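You operate a simulated robot arm through the tools that you are given. There is no shell and no other tool. Be economical: measure what you need, move in short steps, check, and stop when the job is done.

Carry out the task below with a simulated robot arm. There is one attempt and no reset: what you move stays moved.

TASK
Try the two bushes between the trays in the ring gauge: pass the one that sinks, rework the other.

It is judged by the outcome, as a careful person would: the job done as asked, and still so three seconds after it is handed in. It fails if anything else is knocked over, pushed out of place, dropped, spilled or broken.

THE ROBOT
A 6-joint arm with a two-finger parallel gripper, fixed in place. Base frame: the origin is at the foot of the arm, x ahead of it, y to its left, z up; the work surface is at about z = 0. Lengths are in m, angles in degrees, forces in N, time in s.
With the tool pointing down near the work surface it reaches from about 0.14 to 0.58 m from the base axis. Its first joint turns from -66.0 to 66.0 degrees. Payload 2.1 kg.
Tool frame: the origin (TCP) lies between the finger pads and is the grasp point; the fingertips stand 0.03 m ahead of it; z points along the fingers, y is the line along which they close. The gripper opens to 0.094 m. The fingers are 0.028 m wide and 0.01 m thick; the gripper's body (0.05 by 0.096 m) begins 0.055 m behind the TCP.
Orientation is told as [roll, pitch, yaw] about the base's x, y, z axes, in that order, counted from this pose: with the fingers straight down and closing along the base's y, the tool's x points along the base's -x, its y along +y and its z along -z.

THE INTERFACE
- The arm moves only by the tool arm_command. Its argument "deltas" is a list of rows, each an object of numbers (a shift or turn left out is 0, a gripper value left out holds the last): "dx", "dy", "dz": the shift along the tool's x, y, z in m; "ax", "ay", "az": the turn, a rotation vector about the tool's x, y, z in degrees; "hand": the gripper command, from -1 (fully open) to 1 (shut), values between in proportion. In form: [{"dx": .., "dy": .., "dz": .., "ax": .., "ay": .., "az": .., "hand": ..}, ...]. A call has 1 to 20 rows; each row shifts and turns the commanded pose from where the row before left it, along the tool's axes as they then stand. A row lasts 0.2 s, in which the tool goes at most 0.05 m and 8.6 degrees; a call with a longer step from one row to the next is refused whole, and so is a gripper value outside its range. A pose out of reach is approached as far as the arm can. The call stops where the force on the tool passes 70 N (or 10 N more than at its start, if that is more) or the arm is blocked; 0.2 s more then pass. The fingers move at their own pace (about 0.072 m/s each) and stop on an object; they squeeze with about 38 N. The grip force told is the motor's: it shows also when the fingers shut on nothing. Time passes only in rows, and 0.2 s behind the last, so rows that do not move let the fingers close. It gives the time, the measured TCP pose, the force on the tool (base axes), the opening and the grip force at its end, in the units of the frame above (readings bear some noise).
- Cameras (640 x 400 px; columns grow to the right, rows downward): "scene" is fixed at [0.0427, -0.3785, 0.4599]; the picture's right is [0.80, -0.60, 0.00], its down [-0.47, -0.63, -0.62] and it looks along [0.37, 0.49, -0.79] (base axes); focal length 235 px, centre (320, 200). "wrist" rides on the gripper at [-0.037, 0, -0.058] in the tool frame; the picture's right is [0.00, -1.00, 0.00], its down [0.97, 0.00, -0.24] and it looks along [0.24, 0.00, 0.97] (tool axes); focal length 218 px, centre (320, 200).
- get_image(camera): a new picture of that camera. No time passes.
- locate(camera, pixels): for up to 12 pixels [column, row] of the newest picture of that camera ("zoom" is the newest enlarged one), the place [x, y, z] in the base frame of the surface seen there, good to about 0.003 m. No time passes.
- close_up(camera, box): a new picture of the part [left, top, right, bottom] of that camera's present view, enlarged. No time passes.
- finish_job(): hands the job in; it is judged then, once.

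Work in short steps. Measure before you move; look again where a grasp or a placing could have gone wrong, and mend it. You have 80 turns and 46 pictures in all, those below and enlarged ones among them. Open the gripper and draw the arm clear of the work before you hand the job in, unless the task says otherwise; then end with one line.

The tools are called after "Emit:" as name(argument=value, ...) on one line, values as JSON. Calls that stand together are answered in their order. arm_command: Moves the arm, as the interface text tells. Its arguments: {"type":"object","properties":{"deltas":{"type":"array","items":{"type":"object","properties":{"dx":{"type":"number"},"dy":{"type":"number"},"dz":{"type":"number"},"ax":{"type":"number"},"ay":{"type":"number"},"az":{"type":"number"},"hand":{"type":"number"}}}}},"required":["deltas"]} The other tools are called the same way: get_image (camera) takes a picture; locate (camera, pixels) gives the place of the surface under pixels of a picture; close_up (camera, box) takes an enlarged picture of a part of a camera's view; finish_job () hands the job in.

At the start:

```text
time: 0.0
tcp_pos: [0.2814, -0.1305, 0.2428]
tool_rot: [-0.1, 0.1, -0.1]
force: [0.3, -0.5, 0.3]
width: 0.0941
grip_force: 0.1
```

scene: 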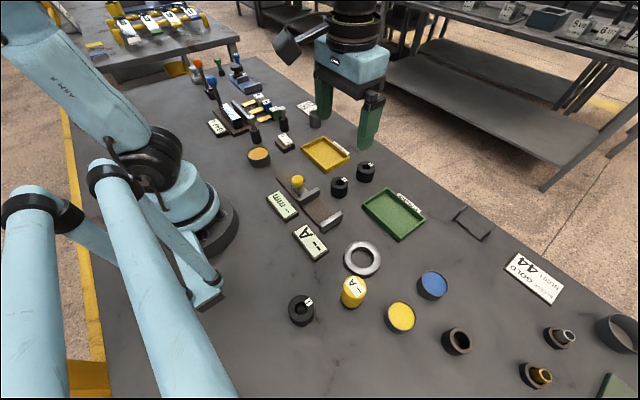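
wrist: 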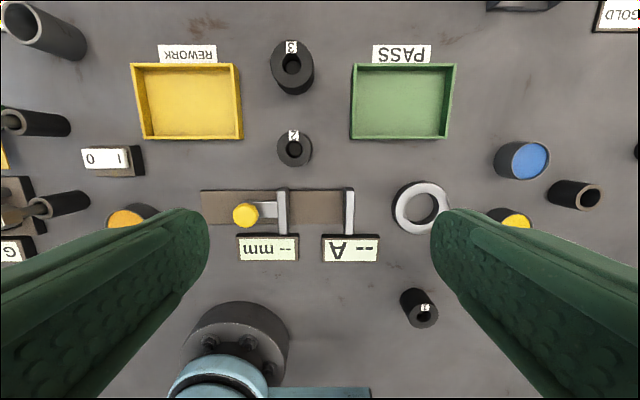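

The wrist view shows bushes "3" (292,65) and "2" (294,148) between the yellow REWORK and green PASS trays, and the ring at (421,206). I'll measure these and take enlarged views.

Emit:
locate(camera="wrist", pixels=[[292, 47], [292, 88], [272, 65], [312, 65], [294, 165], [278, 148], [312, 148], [393, 206], [450, 206], [421, 206], [404, 100], [187, 100]])

Emit:
close_up(camera="wrist", box=[240, 20, 480, 170])

Emit:
close_up(camera="scene", box=[270, 130, 450, 300])

```text
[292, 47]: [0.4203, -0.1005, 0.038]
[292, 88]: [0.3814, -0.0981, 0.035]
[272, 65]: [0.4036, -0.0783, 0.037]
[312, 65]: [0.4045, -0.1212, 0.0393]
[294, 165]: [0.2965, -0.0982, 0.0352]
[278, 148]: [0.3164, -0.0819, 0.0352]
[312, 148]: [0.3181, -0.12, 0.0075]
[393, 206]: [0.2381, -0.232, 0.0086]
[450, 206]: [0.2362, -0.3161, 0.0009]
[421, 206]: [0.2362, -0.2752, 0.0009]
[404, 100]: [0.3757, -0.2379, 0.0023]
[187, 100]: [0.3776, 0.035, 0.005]
```

```text
2.67 times, centred on (360, 95) of wrist
```

zoom: 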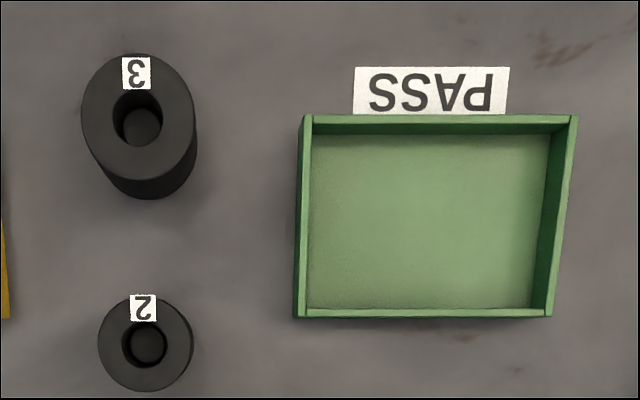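

```text
2.35 times, centred on (360, 215) of scene
```

zoom: 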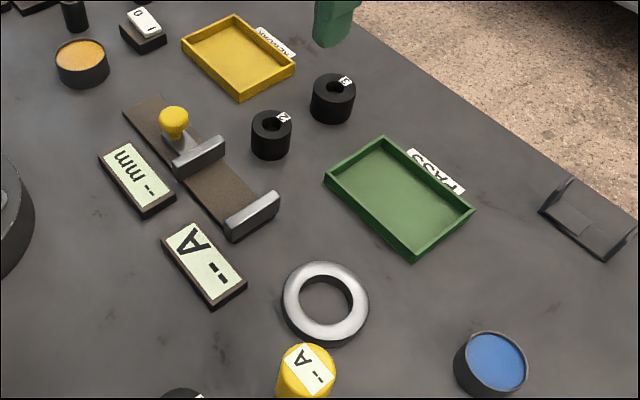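

Bush "3" is about 0.046 wide and "2" about 0.042, and both are about 0.037 tall. I'll move over the ring to measure it and its surroundings.

Emit:
arm_command(deltas=[{"dx": 0.02, "dy": -0.04}, {"dx": 0.02, "dy": -0.04}, {"dy": -0.04}, {"dy": -0.02}, {}])

Emit:
get_image(camera="wrist")

```text
time: 1.2
tcp_pos: [0.2401, -0.2712, 0.2418]
tool_rot: [-0.1, -0.1, -0.1]
force: [0.3, 0.5, -1.2]
width: 0.0939
grip_force: 0.1
```

```text
41 pictures are left
```

wrist: 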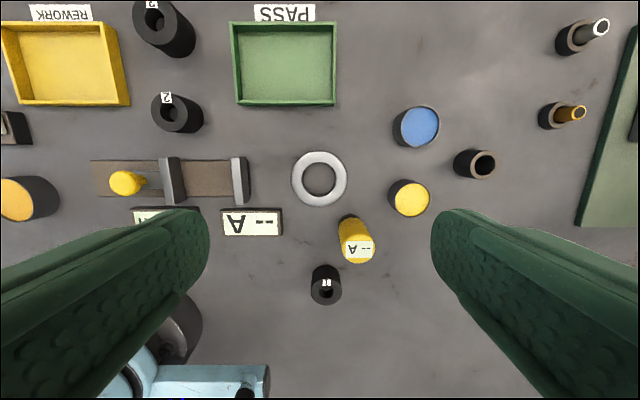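

Emit:
close_up(camera="wrist", box=[260, 130, 420, 290])

Emit:
locate(camera="wrist", pixels=[[297, 179], [343, 179], [320, 157], [320, 200], [320, 179], [361, 248], [350, 225], [410, 198], [392, 190], [338, 225], [375, 245], [240, 180]])

```text
2.50 times, centred on (340, 210) of wrist
```

zoom: 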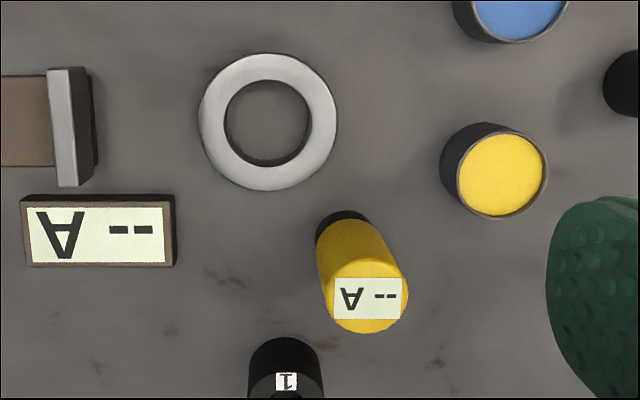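

```text
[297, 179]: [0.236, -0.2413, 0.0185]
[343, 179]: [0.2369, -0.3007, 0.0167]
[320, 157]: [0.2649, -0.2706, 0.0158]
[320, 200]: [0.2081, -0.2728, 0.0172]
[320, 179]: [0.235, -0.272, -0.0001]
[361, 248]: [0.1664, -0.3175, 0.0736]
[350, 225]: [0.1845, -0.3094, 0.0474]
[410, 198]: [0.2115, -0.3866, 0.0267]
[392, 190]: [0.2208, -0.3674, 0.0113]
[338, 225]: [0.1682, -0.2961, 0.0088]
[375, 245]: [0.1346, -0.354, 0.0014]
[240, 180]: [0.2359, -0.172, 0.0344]
```

The ring centre is about (0.236, -0.2705), its top is at z≈0.017 and its bore is about 0.044. Bush 2's centre computes to (0.315, -0.100), so I'll move above it and check.

Emit:
arm_command(deltas=[{"dx": -0.019, "dy": 0.043}, {"dx": -0.019, "dy": 0.043}, {"dx": -0.019, "dy": 0.043}, {"dx": -0.018, "dy": 0.042}, {"dz": 0.04}, {"dz": 0.04}, {"dz": 0.03}, {}])

Emit:
get_image(camera="wrist")

```text
time: 3.0
tcp_pos: [0.3156, -0.0996, 0.1338]
tool_rot: [-0.1, 0.1, -0.2]
force: [-0.5, -0.2, -0.2]
width: 0.0939
grip_force: 0.1
```

```text
39 pictures are left
```

wrist: 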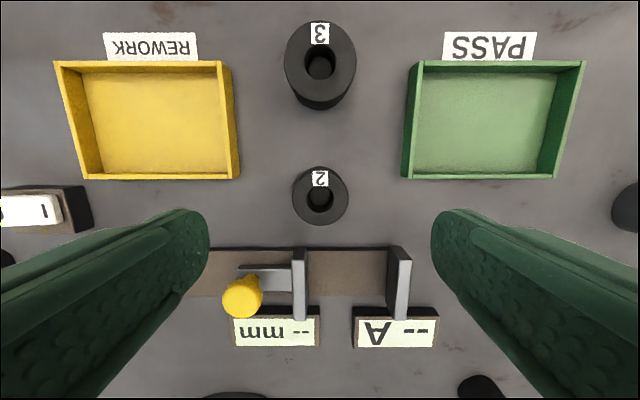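

Bush 2 is centred under the tool at (320,196), between the open fingers with clear room. I'll descend to TCP z 0.051 and close.

Emit:
arm_command(deltas=[{"dx": -0.0008, "dz": 0.04}, {"dz": 0.03}, {"dz": 0.013}, {}, {"hand": 1}, {"hand": 1}, {"hand": 1}, {"hand": 1}])

Emit:
get_image(camera="wrist")

```text
time: 4.8
tcp_pos: [0.318, -0.0992, 0.0516]
tool_rot: [-0.1, 0.0, 0.0]
force: [0.4, 0.2, 0.8]
width: 0.0407
grip_force: 37.8
```

```text
38 pictures are left
```

wrist: 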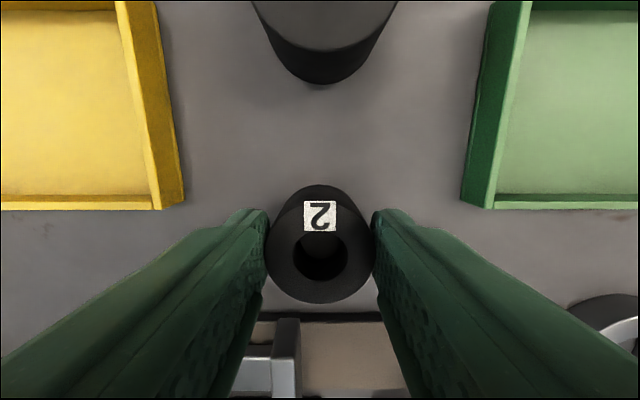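

Bush 2 is gripped at width 0.0407 and centred on the TCP, with its top circle around (319,251). I'll lift it and carry it over the ring.

Emit:
arm_command(deltas=[{"dz": -0.04}, {"dz": -0.03}, {"dx": 0.02, "dy": -0.043}, {"dx": 0.02, "dy": -0.043}, {"dx": 0.02, "dy": -0.043}, {"dx": 0.02, "dy": -0.042}, {}, {}])

Emit:
get_image(camera="wrist")

Emit:
close_up(camera="scene", box=[280, 190, 440, 310])

```text
time: 6.6
tcp_pos: [0.2374, -0.2701, 0.1192]
tool_rot: [-0.1, 0.0, -0.1]
force: [0.1, 0.8, 0.0]
width: 0.0
grip_force: 32.7
```

```text
37 pictures are left
```

wrist: 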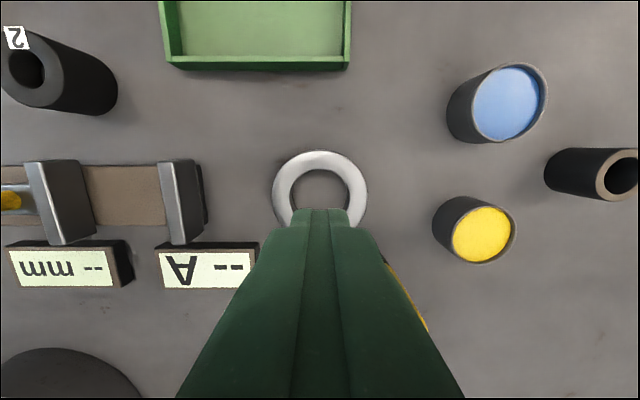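

```text
3.33 times, centred on (360, 250) of scene
```

zoom: 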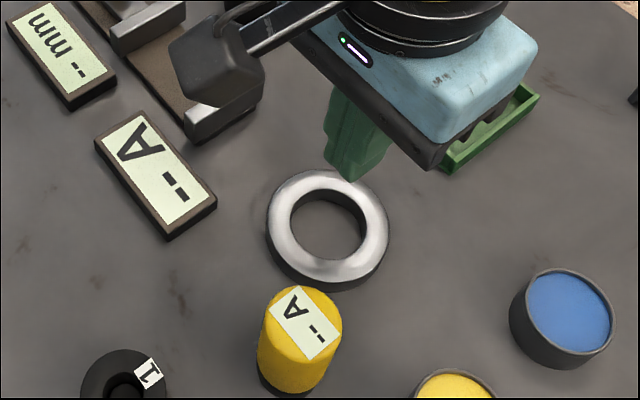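

The fingers are shut on nothing (width 0.0): the bush slipped out and is still standing near its place. The grip was too shallow, so I'll open, go back and look.

Emit:
arm_command(deltas=[{"dx": -0.02, "dy": 0.043, "dz": -0.01, "hand": -1}, {"dx": -0.02, "dy": 0.043}, {"dx": -0.02, "dy": 0.043}, {"dx": -0.02, "dy": 0.042}, {}, {}])

Emit:
get_image(camera="wrist")

```text
time: 8.0
tcp_pos: [0.3169, -0.1004, 0.1273]
tool_rot: [-0.1, 0.0, -0.1]
force: [0.2, -0.2, -0.1]
width: 0.0942
grip_force: 0.1
```

```text
35 pictures are left
```

wrist: 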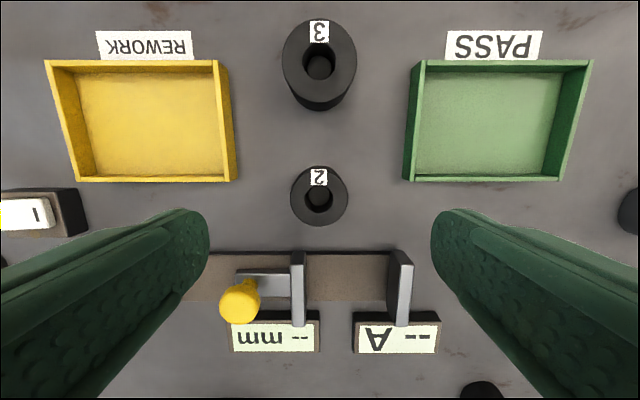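

Bush 2 is upright and unmoved at (319,196). I'll grip it deeper, with TCP z≈0.039, and lift slowly a little.

Emit:
arm_command(deltas=[{"dz": 0.04}, {"dz": 0.035}, {"dz": 0.0135}, {}, {"hand": 1}, {"hand": 1}, {"hand": 1}, {"hand": 1}, {"hand": 1}, {"dz": -0.005}, {"dz": -0.005}, {"dz": -0.005}, {"dz": -0.005}, {}])

Emit:
get_image(camera="wrist")

```text
time: 11.0
tcp_pos: [0.3173, -0.1006, 0.0618]
tool_rot: [-0.1, 0.0, -0.1]
force: [0.6, -0.2, -0.2]
width: 0.0409
grip_force: 38.5
```

```text
34 pictures are left
```

wrist: 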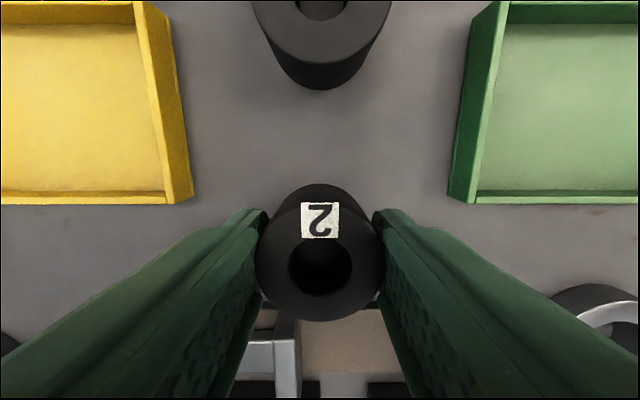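

Now it is lifted and held (width 0.0409; its top disc looks larger, about 129 px). I'll raise it and carry it gently over the ring.

Emit:
arm_command(deltas=[{"dz": -0.01}, {"dz": -0.015}, {"dz": -0.015}, {"dx": 0.01, "dy": -0.021}, {"dx": 0.01, "dy": -0.021}, {"dx": 0.01, "dy": -0.021}, {"dx": 0.01, "dy": -0.021}, {"dx": 0.01, "dy": -0.021}, {"dx": 0.01, "dy": -0.021}, {"dx": 0.01, "dy": -0.022}, {"dx": 0.01, "dy": -0.022}, {}, {}])

Emit:
get_image(camera="wrist")

Emit:
close_up(camera="scene", box=[280, 190, 440, 310])

```text
time: 13.8
tcp_pos: [0.2343, -0.2692, 0.1022]
tool_rot: [-0.1, 0.0, -0.1]
force: [0.4, -0.4, -0.6]
width: 0.0411
grip_force: 38.6
```

```text
33 pictures are left
```

wrist: 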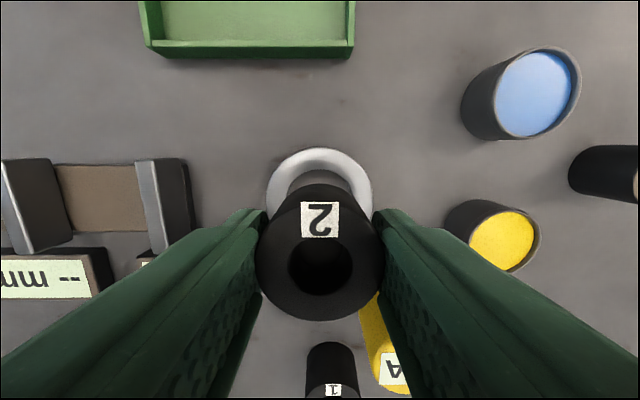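

```text
3.33 times, centred on (360, 250) of scene
```

zoom: 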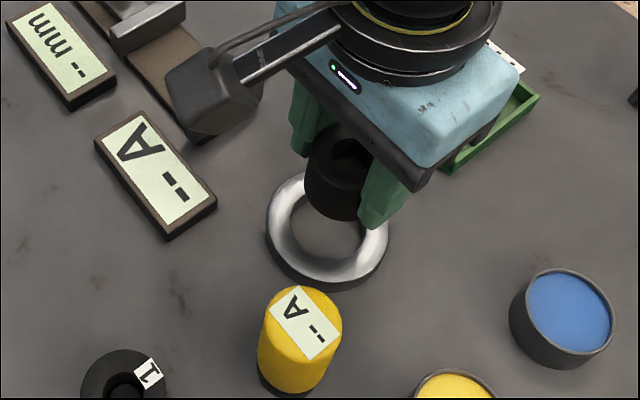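

The ring appears centred under the tool in y (267–373, mid 320), and its far edge at row 147 puts its centre in x at the TCP too. I'll lower until the bush is just above the ring and look.

Emit:
arm_command(deltas=[{"dz": 0.015}, {"dz": 0.015}, {"dz": 0.008}, {}, {}])

Emit:
get_image(camera="wrist")

Emit:
close_up(camera="scene", box=[310, 210, 410, 285])

```text
time: 15.0
tcp_pos: [0.2354, -0.2693, 0.0643]
tool_rot: [-0.1, 0.0, -0.1]
force: [-0.3, 0.1, -0.4]
width: 0.0412
grip_force: 37.9
```

```text
31 pictures are left
```

wrist: 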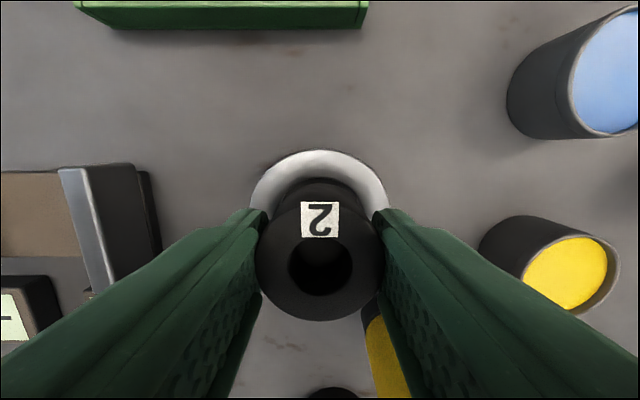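

```text
5.33 times, centred on (360, 248) of scene
```

zoom: 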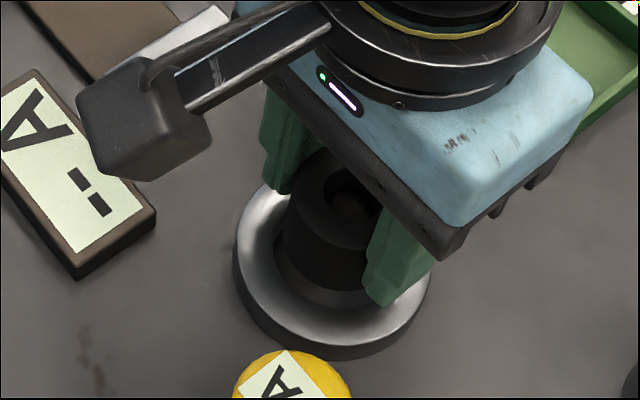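

Emit:
close_up(camera="wrist", box=[240, 130, 400, 230])

```text
4.00 times, centred on (320, 180) of wrist
```

zoom: 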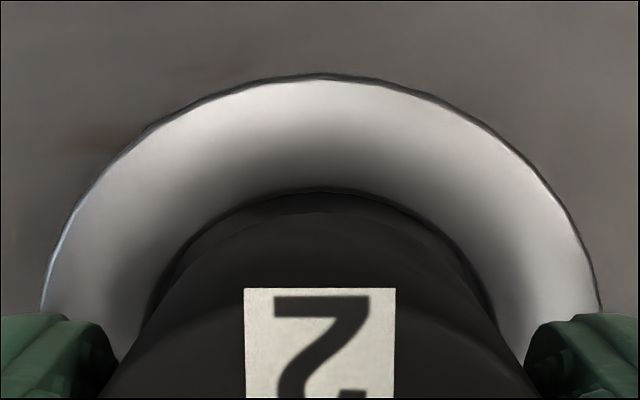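

The bush's lower edge (row ≈182) lies inside the ring's inner edge (row ≈177), which works out to alignment within about 0.5 mm. I'll lower until the fingertips are just above the ring.

Emit:
arm_command(deltas=[{"dz": 0.004}, {"dz": 0.004}, {"dz": 0.004}, {}, {}])

Emit:
close_up(camera="wrist", box=[240, 130, 400, 230])

```text
time: 16.2
tcp_pos: [0.2357, -0.2702, 0.0524]
tool_rot: [-0.1, 0.0, 0.0]
force: [0.1, -0.4, -1.4]
width: 0.0412
grip_force: 38.2
```

```text
4.00 times, centred on (320, 180) of wrist
```

zoom: 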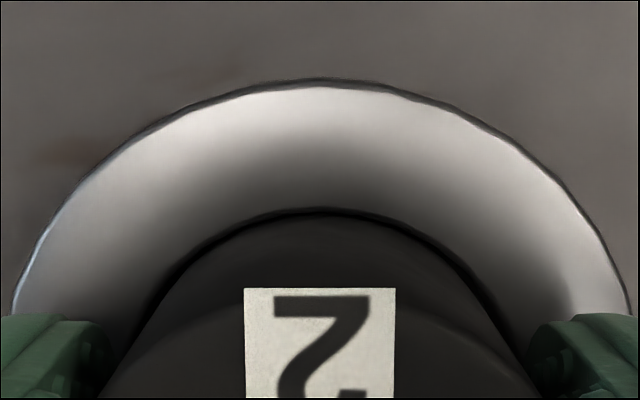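

No contact force, and the bush is now inside the ring. I'll go 2 mm further, then open part way so it sinks the rest under its own weight.

Emit:
arm_command(deltas=[{"dz": 0.002}, {}, {"hand": -0.3}, {"hand": -0.3}, {"hand": -0.3}])

Emit:
get_image(camera="wrist")

Emit:
close_up(camera="scene", box=[310, 210, 410, 285])

```text
time: 17.4
tcp_pos: [0.2361, -0.2705, 0.0494]
tool_rot: [-0.2, 0.0, -0.1]
force: [0.4, -0.4, 0.2]
width: 0.061
grip_force: 0.1
```

```text
27 pictures are left
```

wrist: 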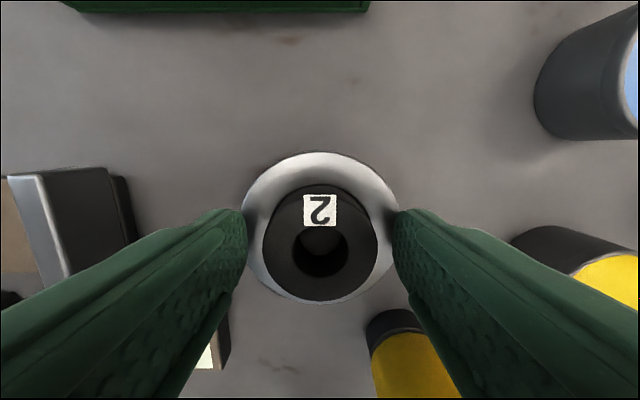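

```text
5.33 times, centred on (360, 248) of scene
```

zoom: 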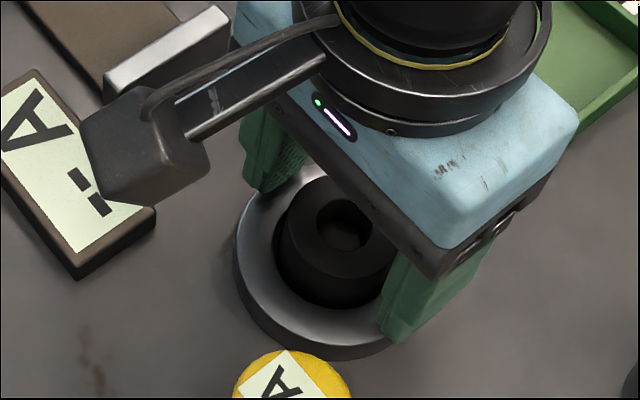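

Bush 2 sank fully: its top disc shrank from 129 to 114 px on release, about 9 mm down. It passes, so I'll re-grip it as low as the ring allows and lift very slowly.

Emit:
arm_command(deltas=[{"dz": 0.001}, {"hand": 1}, {"hand": 1}, {"hand": 1}, {"hand": 1}, {"hand": 1}, {"dz": -0.002}, {"dz": -0.003}, {"dz": -0.004}, {"dz": -0.005}, {"dz": -0.006}, {"dz": -0.006}, {}])

Emit:
get_image(camera="wrist")

```text
time: 20.2
tcp_pos: [0.2362, -0.2706, 0.0753]
tool_rot: [-0.1, 0.1, -0.1]
force: [0.0, -0.3, -0.3]
width: 0.0407
grip_force: 37.5
```

```text
25 pictures are left
```

wrist: 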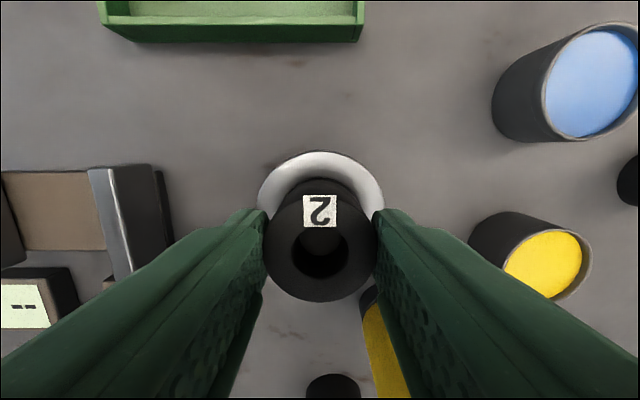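

It is held and clear of the ring. I'll raise it gently and carry it slowly to the PASS tray, whose centre is about (0.375, -0.234).

Emit:
arm_command(deltas=[{"dz": -0.006}, {"dz": -0.006}, {"dz": -0.006}, {"dx": -0.004, "dy": 0.001}, {"dx": -0.008, "dy": 0.002}, {"dx": -0.011, "dy": 0.003}, {"dx": -0.011, "dy": 0.003}, {"dx": -0.011, "dy": 0.003}, {"dx": -0.011, "dy": 0.003}, {"dx": -0.011, "dy": 0.003}, {"dx": -0.011, "dy": 0.003}, {"dx": -0.011, "dy": 0.003}, {"dx": -0.011, "dy": 0.003}, {"dx": -0.011, "dy": 0.003}, {"dx": -0.011, "dy": 0.003}, {"dx": -0.008, "dy": 0.002}, {"dx": -0.006, "dy": 0.002}, {}])

Emit:
get_image(camera="wrist")

Emit:
get_image(camera="scene")

```text
time: 24.0
tcp_pos: [0.374, -0.2329, 0.0941]
tool_rot: [-0.1, 0.1, -0.1]
force: [0.2, -0.2, -0.5]
width: 0.0409
grip_force: 37.3
```

```text
24 pictures are left
```

wrist: 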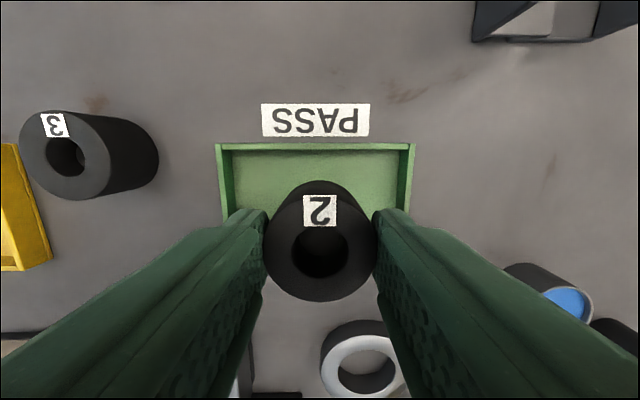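

```text
23 pictures are left
```

scene: 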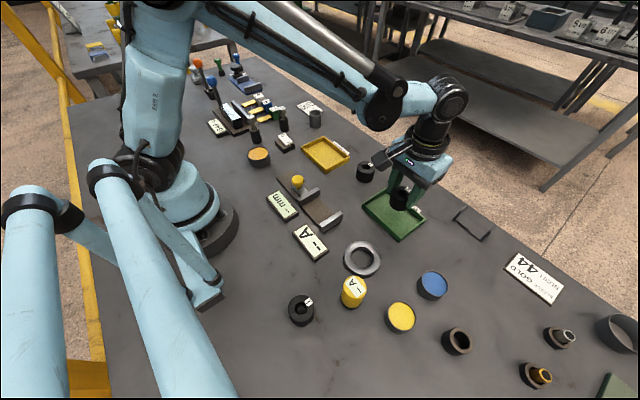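

The tray is centred around column 316 beneath the bush. I'll lower slowly to TCP z≈0.052 and watch the force.

Emit:
arm_command(deltas=[{"dx": 0.003, "dz": 0.006}, {"dz": 0.01}, {"dz": 0.01}, {"dz": 0.008}, {"dz": 0.004}, {"dz": 0.002}, {}])

Emit:
close_up(camera="scene", box=[350, 170, 440, 250])

```text
time: 25.6
tcp_pos: [0.3713, -0.2311, 0.0526]
tool_rot: [-0.1, 0.0, 0.0]
force: [0.2, 0.3, -0.9]
width: 0.0408
grip_force: 38.6
```

```text
5.00 times, centred on (395, 210) of scene
```

zoom: 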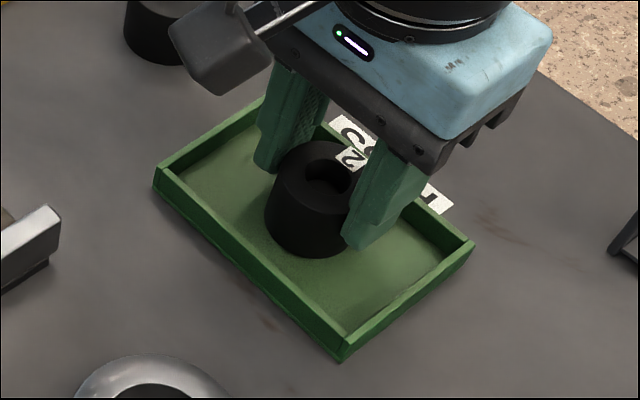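

The bush is just at the tray floor, inside the walls. I'll go down another 1.5 mm, open, and rise.

Emit:
arm_command(deltas=[{"dz": 0.0015}, {}, {"hand": -0.3}, {"hand": -0.3}, {"hand": -0.3}, {"dz": -0.02}, {"dz": -0.03}, {"dz": -0.03, "hand": -1}, {}])

Emit:
get_image(camera="wrist")

```text
time: 27.6
tcp_pos: [0.3712, -0.2339, 0.1313]
tool_rot: [-0.1, -0.1, -0.1]
force: [0.7, 0.6, -0.2]
width: 0.0938
grip_force: 0.1
```

```text
21 pictures are left
```

wrist: 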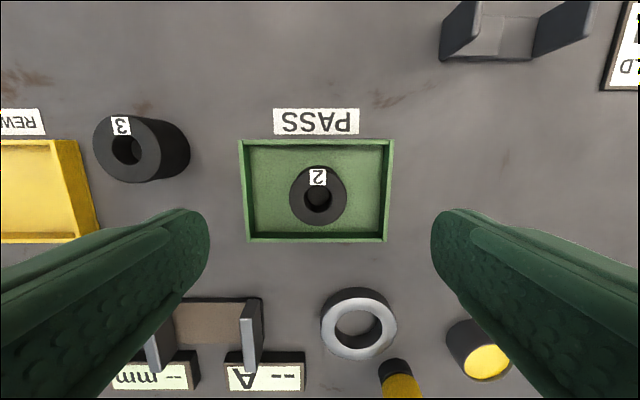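

Bush 2 stands upright in PASS at (318,195). Next I'll move over bush 3 at about (0.406, -0.100).

Emit:
arm_command(deltas=[{"dx": -0.008, "dy": 0.034}, {"dx": -0.009, "dy": 0.033}, {"dx": -0.009, "dy": 0.033}, {"dx": -0.009, "dy": 0.034}, {}, {}])

Emit:
get_image(camera="wrist")

```text
time: 29.0
tcp_pos: [0.4058, -0.0993, 0.1316]
tool_rot: [0.0, 0.0, -0.2]
force: [-0.2, -0.3, 1.1]
width: 0.0942
grip_force: 0.0
```

```text
20 pictures are left
```

wrist: 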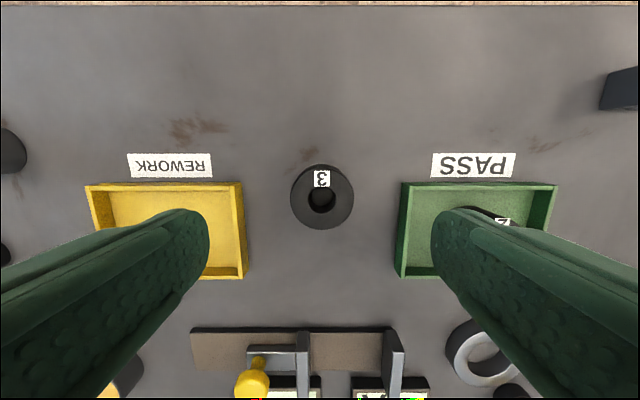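

Bush 3 reads 64 px against bush 2's 57 px at the same height, so about 0.046 across. I'll partly open the fingers to stay clear of the trays, descend, grip and lift slowly.

Emit:
arm_command(deltas=[{"dy": -0.001, "hand": -0.4}, {"hand": -0.4}, {"dz": 0.04}, {"dz": 0.035}, {"dz": 0.0135}, {}, {"hand": 1}, {"hand": 1}, {"hand": 1}, {"hand": 1}, {"dz": -0.003}, {"dz": -0.005}, {"dz": -0.006}, {"dz": -0.006}, {}])

Emit:
get_image(camera="wrist")

```text
time: 32.2
tcp_pos: [0.4051, -0.0982, 0.0641]
tool_rot: [-0.1, -0.1, -0.2]
force: [0.1, -0.7, -1.3]
width: 0.0457
grip_force: 37.8
```

```text
19 pictures are left
```

wrist: 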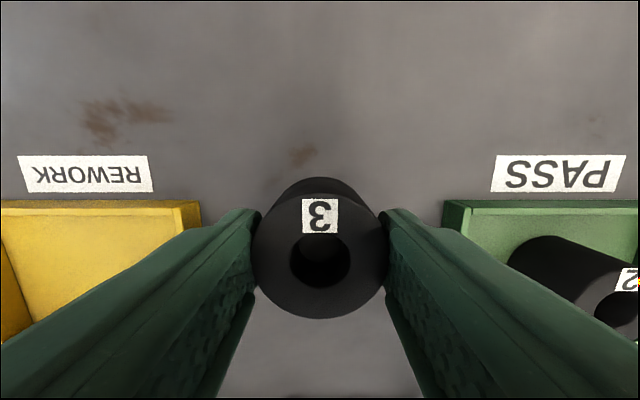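

Bush 3 is held, width 0.0457. I'll raise it and carry it slowly over the ring for its trial.

Emit:
arm_command(deltas=[{"dz": -0.01}, {"dz": -0.015}, {"dz": -0.015}, {"dx": 0.006, "dy": -0.006}, {"dx": 0.012, "dy": -0.012}, {"dx": 0.012, "dy": -0.0125}, {"dx": 0.012, "dy": -0.0125}, {"dx": 0.012, "dy": -0.0125}, {"dx": 0.012, "dy": -0.0125}, {"dx": 0.012, "dy": -0.0125}, {"dx": 0.012, "dy": -0.0125}, {"dx": 0.012, "dy": -0.0125}, {"dx": 0.012, "dy": -0.0125}, {"dx": 0.012, "dy": -0.0125}, {"dx": 0.012, "dy": -0.0125}, {"dx": 0.012, "dy": -0.0125}, {"dx": 0.012, "dy": -0.0115}, {"dx": 0.007, "dy": -0.005}, {}, {}])

Emit:
get_image(camera="wrist")

```text
time: 36.4
tcp_pos: [0.2369, -0.2717, 0.1032]
tool_rot: [-0.1, 0.0, -0.1]
force: [0.2, -0.1, -0.4]
width: 0.0461
grip_force: 37.9
```

```text
18 pictures are left
```

wrist: 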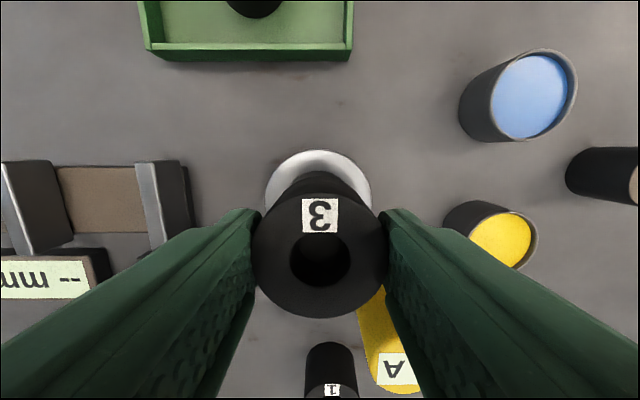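

Alignment is within about 1 mm (ring at 265–371). I'll lower with a tiny correction to just above the ring and inspect.

Emit:
arm_command(deltas=[{"dx": 0.001, "dy": 0.001, "dz": 0.014}, {"dz": 0.014}, {"dz": 0.008}, {}, {}])

Emit:
close_up(camera="wrist", box=[240, 130, 400, 230])

```text
time: 37.6
tcp_pos: [0.2352, -0.2706, 0.0654]
tool_rot: [-0.1, 0.0, -0.1]
force: [0.7, -0.3, -0.4]
width: 0.046
grip_force: 37.7
```

```text
4.00 times, centred on (320, 180) of wrist
```

zoom: 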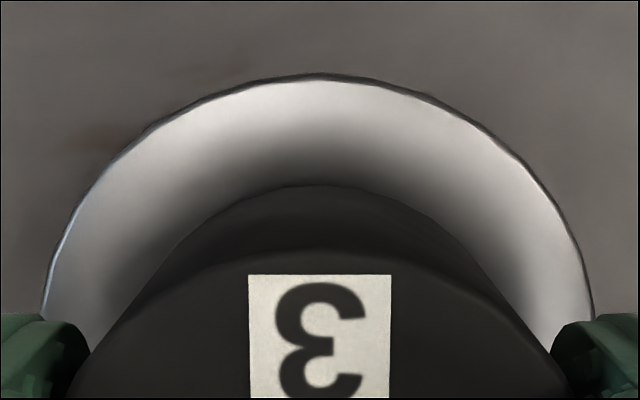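

The bush bottom now covers the bore concentrically. I'll lower by 1 mm steps and feel for contact.

Emit:
arm_command(deltas=[{"dz": 0.001}, {"dz": 0.001}, {"dz": 0.001}, {"dz": 0.001}, {}])

```text
time: 38.8
tcp_pos: [0.2357, -0.2691, 0.0627]
tool_rot: [-0.2, 0.1, -0.1]
force: [0.7, 0.4, -0.3]
width: 0.0457
grip_force: 38.5
```

Emit:
arm_command(deltas=[{"dz": 0.001}, {"dz": 0.001}, {}])

```text
time: 39.6
tcp_pos: [0.234, -0.2702, 0.0621]
tool_rot: [-0.1, 0.0, -0.1]
force: [0.0, -0.4, -0.7]
width: 0.0457
grip_force: 37.8
```

Emit:
arm_command(deltas=[{"dz": 0.001}, {}])

Emit:
get_image(camera="wrist")

Emit:
close_up(camera="scene", box=[310, 210, 410, 285])

```text
time: 40.2
tcp_pos: [0.236, -0.2704, 0.0605]
tool_rot: [0.0, 0.0, -0.1]
force: [-0.2, 0.8, -0.8]
width: 0.0456
grip_force: 38.4
```

```text
16 pictures are left
```

wrist: 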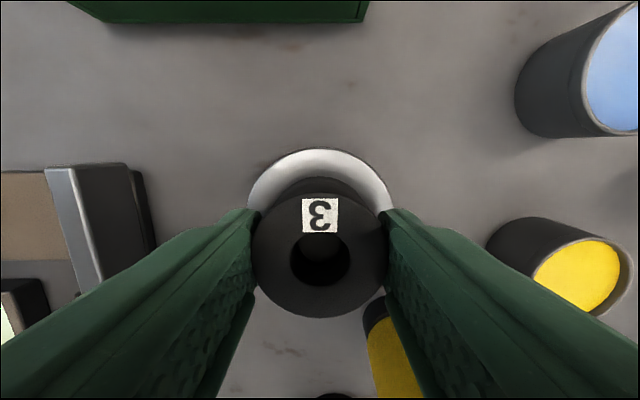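

```text
5.33 times, centred on (360, 248) of scene
```

zoom: 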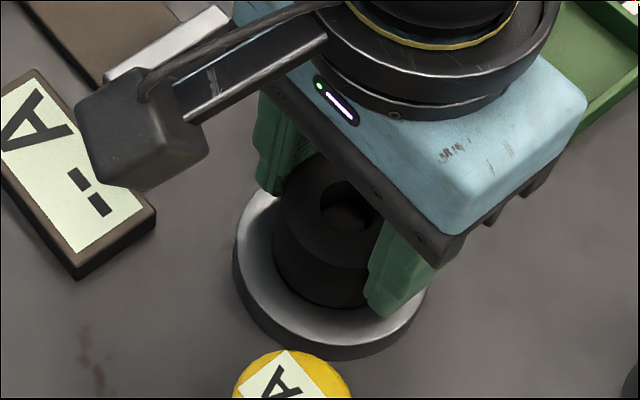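

No force yet; the bottom is right at the ring's top. I'll continue in 1 mm steps.

Emit:
arm_command(deltas=[{"dz": 0.001}, {"dz": 0.0005}, {}])

```text
time: 41.0
tcp_pos: [0.2359, -0.2693, 0.0598]
tool_rot: [-0.1, -0.1, -0.1]
force: [-0.7, 0.4, 32.3]
width: 0.0461
grip_force: 38.7
```

32 N upward: the bush rests on the ring top and does not enter. I'll back off slightly and open a little, so it sits free and confirms it does not sink.

Emit:
arm_command(deltas=[{"dz": -0.001}, {"hand": -0.2}, {"hand": -0.2}, {}])

Emit:
get_image(camera="wrist")

Emit:
close_up(camera="scene", box=[310, 210, 410, 285])

```text
time: 42.0
tcp_pos: [0.2362, -0.2701, 0.0596]
tool_rot: [-0.1, 0.0, -0.1]
force: [-0.1, -0.5, -0.8]
width: 0.0564
grip_force: 0.0
```

```text
14 pictures are left
```

wrist: 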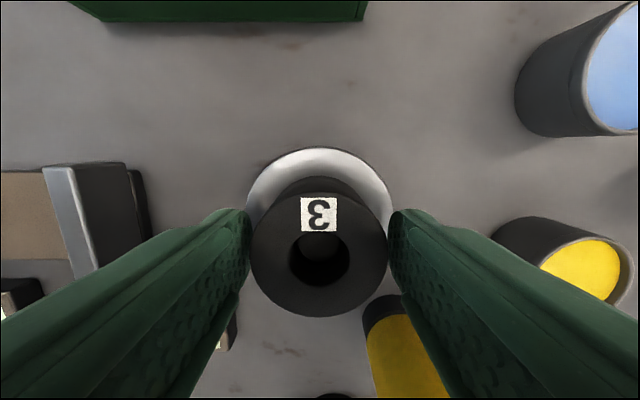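

```text
5.33 times, centred on (360, 248) of scene
```

zoom: 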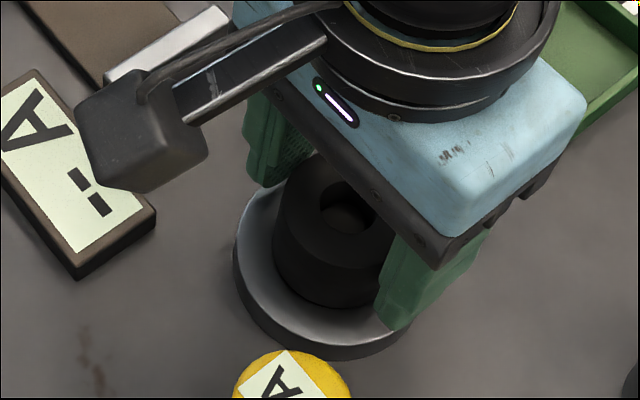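

Released, bush 3 stays sitting on top of the ring (137 px disc, unchanged), so it goes to rework. I'll re-grip and lift.

Emit:
arm_command(deltas=[{"hand": 1}, {"hand": 1}, {"hand": 1}, {"dz": -0.003}, {"dz": -0.006}, {"dz": -0.01}, {"dz": -0.012}, {"dz": -0.012}, {"dz": -0.012}, {"dx": -0.004, "dy": 0.01}, {"dx": -0.008, "dy": 0.018}, {"dx": -0.008, "dy": 0.018}, {"dx": -0.008, "dy": 0.018}, {"dx": -0.008, "dy": 0.018}, {"dx": -0.008, "dy": 0.018}, {"dx": -0.008, "dy": 0.018}, {"dx": -0.008, "dy": 0.018}, {"dx": -0.008, "dy": 0.018}, {}])

```text
time: 46.0
tcp_pos: [0.3024, -0.1156, 0.115]
tool_rot: [-0.1, 0.0, -0.1]
force: [0.7, 0.2, -0.9]
width: 0.0458
grip_force: 38.2
```

Bush 3 is still held (0.0458). I'll go on to the REWORK tray centre, about (0.372, 0.035).

Emit:
arm_command(deltas=[{"dx": -0.005, "dy": 0.01}, {"dx": -0.009, "dy": 0.018}, {"dx": -0.009, "dy": 0.018}, {"dx": -0.009, "dy": 0.018}, {"dx": -0.009, "dy": 0.018}, {"dx": -0.009, "dy": 0.018}, {"dx": -0.009, "dy": 0.018}, {"dx": -0.007, "dy": 0.018}, {"dx": -0.003, "dy": 0.013}, {}, {}])

Emit:
get_image(camera="wrist")

```text
time: 48.4
tcp_pos: [0.3724, 0.0332, 0.1159]
tool_rot: [-0.1, 0.0, 0.0]
force: [-0.3, -0.3, -1.7]
width: 0.046
grip_force: 38.8
```

```text
12 pictures are left
```

wrist: 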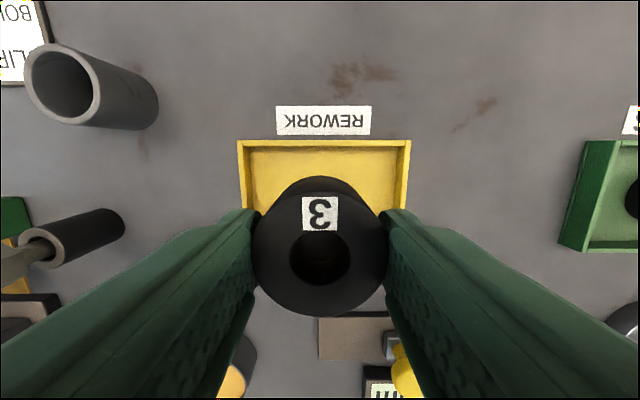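

The tray (237–411) is beneath the bush. I'll lower it to near the floor with a small y correction.

Emit:
arm_command(deltas=[{"dy": -0.002, "dz": 0.006}, {"dz": 0.012}, {"dz": 0.015}, {"dz": 0.015}, {"dz": 0.01}, {"dz": 0.006}, {"dz": 0.002}, {}])

Emit:
close_up(camera="scene", box=[285, 120, 375, 190])

```text
time: 50.2
tcp_pos: [0.3722, 0.0297, 0.0488]
tool_rot: [0.0, 0.0, 0.0]
force: [-0.7, -0.3, -0.7]
width: 0.046
grip_force: 37.6
```

```text
5.71 times, centred on (330, 155) of scene
```

zoom: 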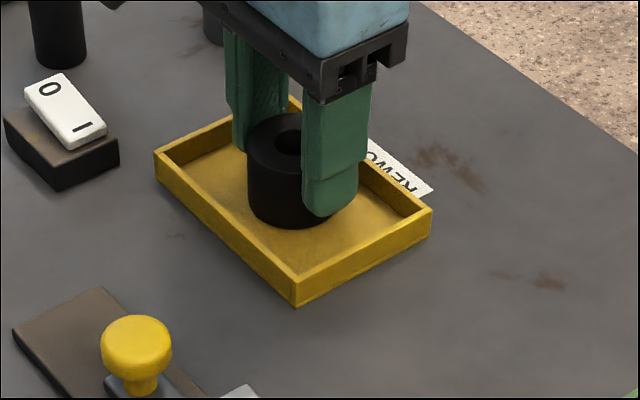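

The bush is inside the tray, about at the floor. I'll lower 1.5 mm more, then release and rise.

Emit:
arm_command(deltas=[{"dz": 0.001}, {"dz": 0.0005}, {"hand": -0.2}, {"hand": -0.2}, {"hand": -0.2}, {"dz": -0.02}, {"dz": -0.04}, {"dz": -0.04, "hand": -1}, {"dz": -0.03}, {}])

Emit:
get_image(camera="wrist")

Emit:
get_image(camera="scene")

```text
time: 52.4
tcp_pos: [0.3737, 0.0311, 0.1762]
tool_rot: [-0.1, 0.1, 0.0]
force: [-0.7, 0.2, 0.3]
width: 0.0938
grip_force: 0.1
```

```text
10 pictures are left
```

wrist: 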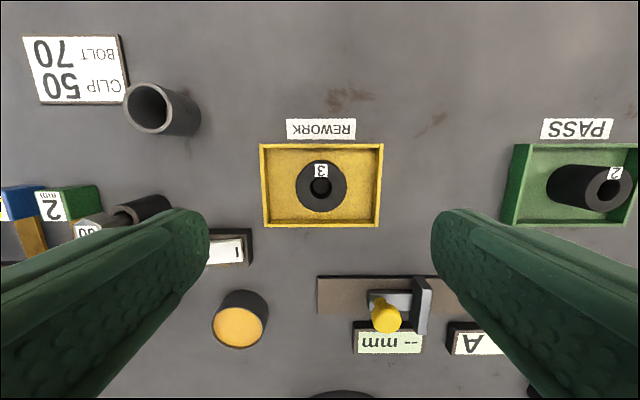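

```text
9 pictures are left
```

scene: 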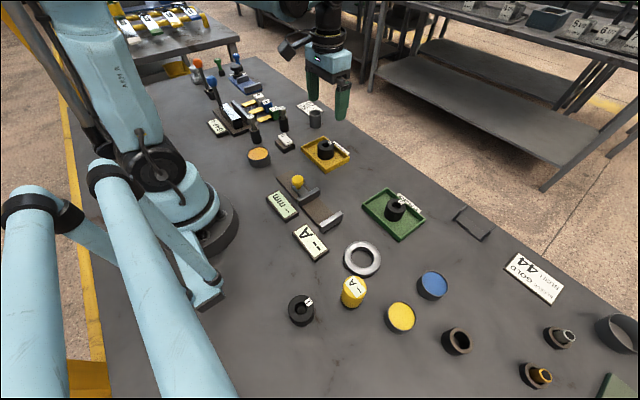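

Both bushes stand in their trays, the ring is in its place, nothing else has moved, and the arm is clear with the gripper open. I'll hand the job in.

Emit:
finish_job()

```text
The job is handed in.
```

I tried both bushes in the ring gauge: bush 2 sank and is in the PASS tray, and bush 3 stayed on top of the ring and is in the REWORK tray.
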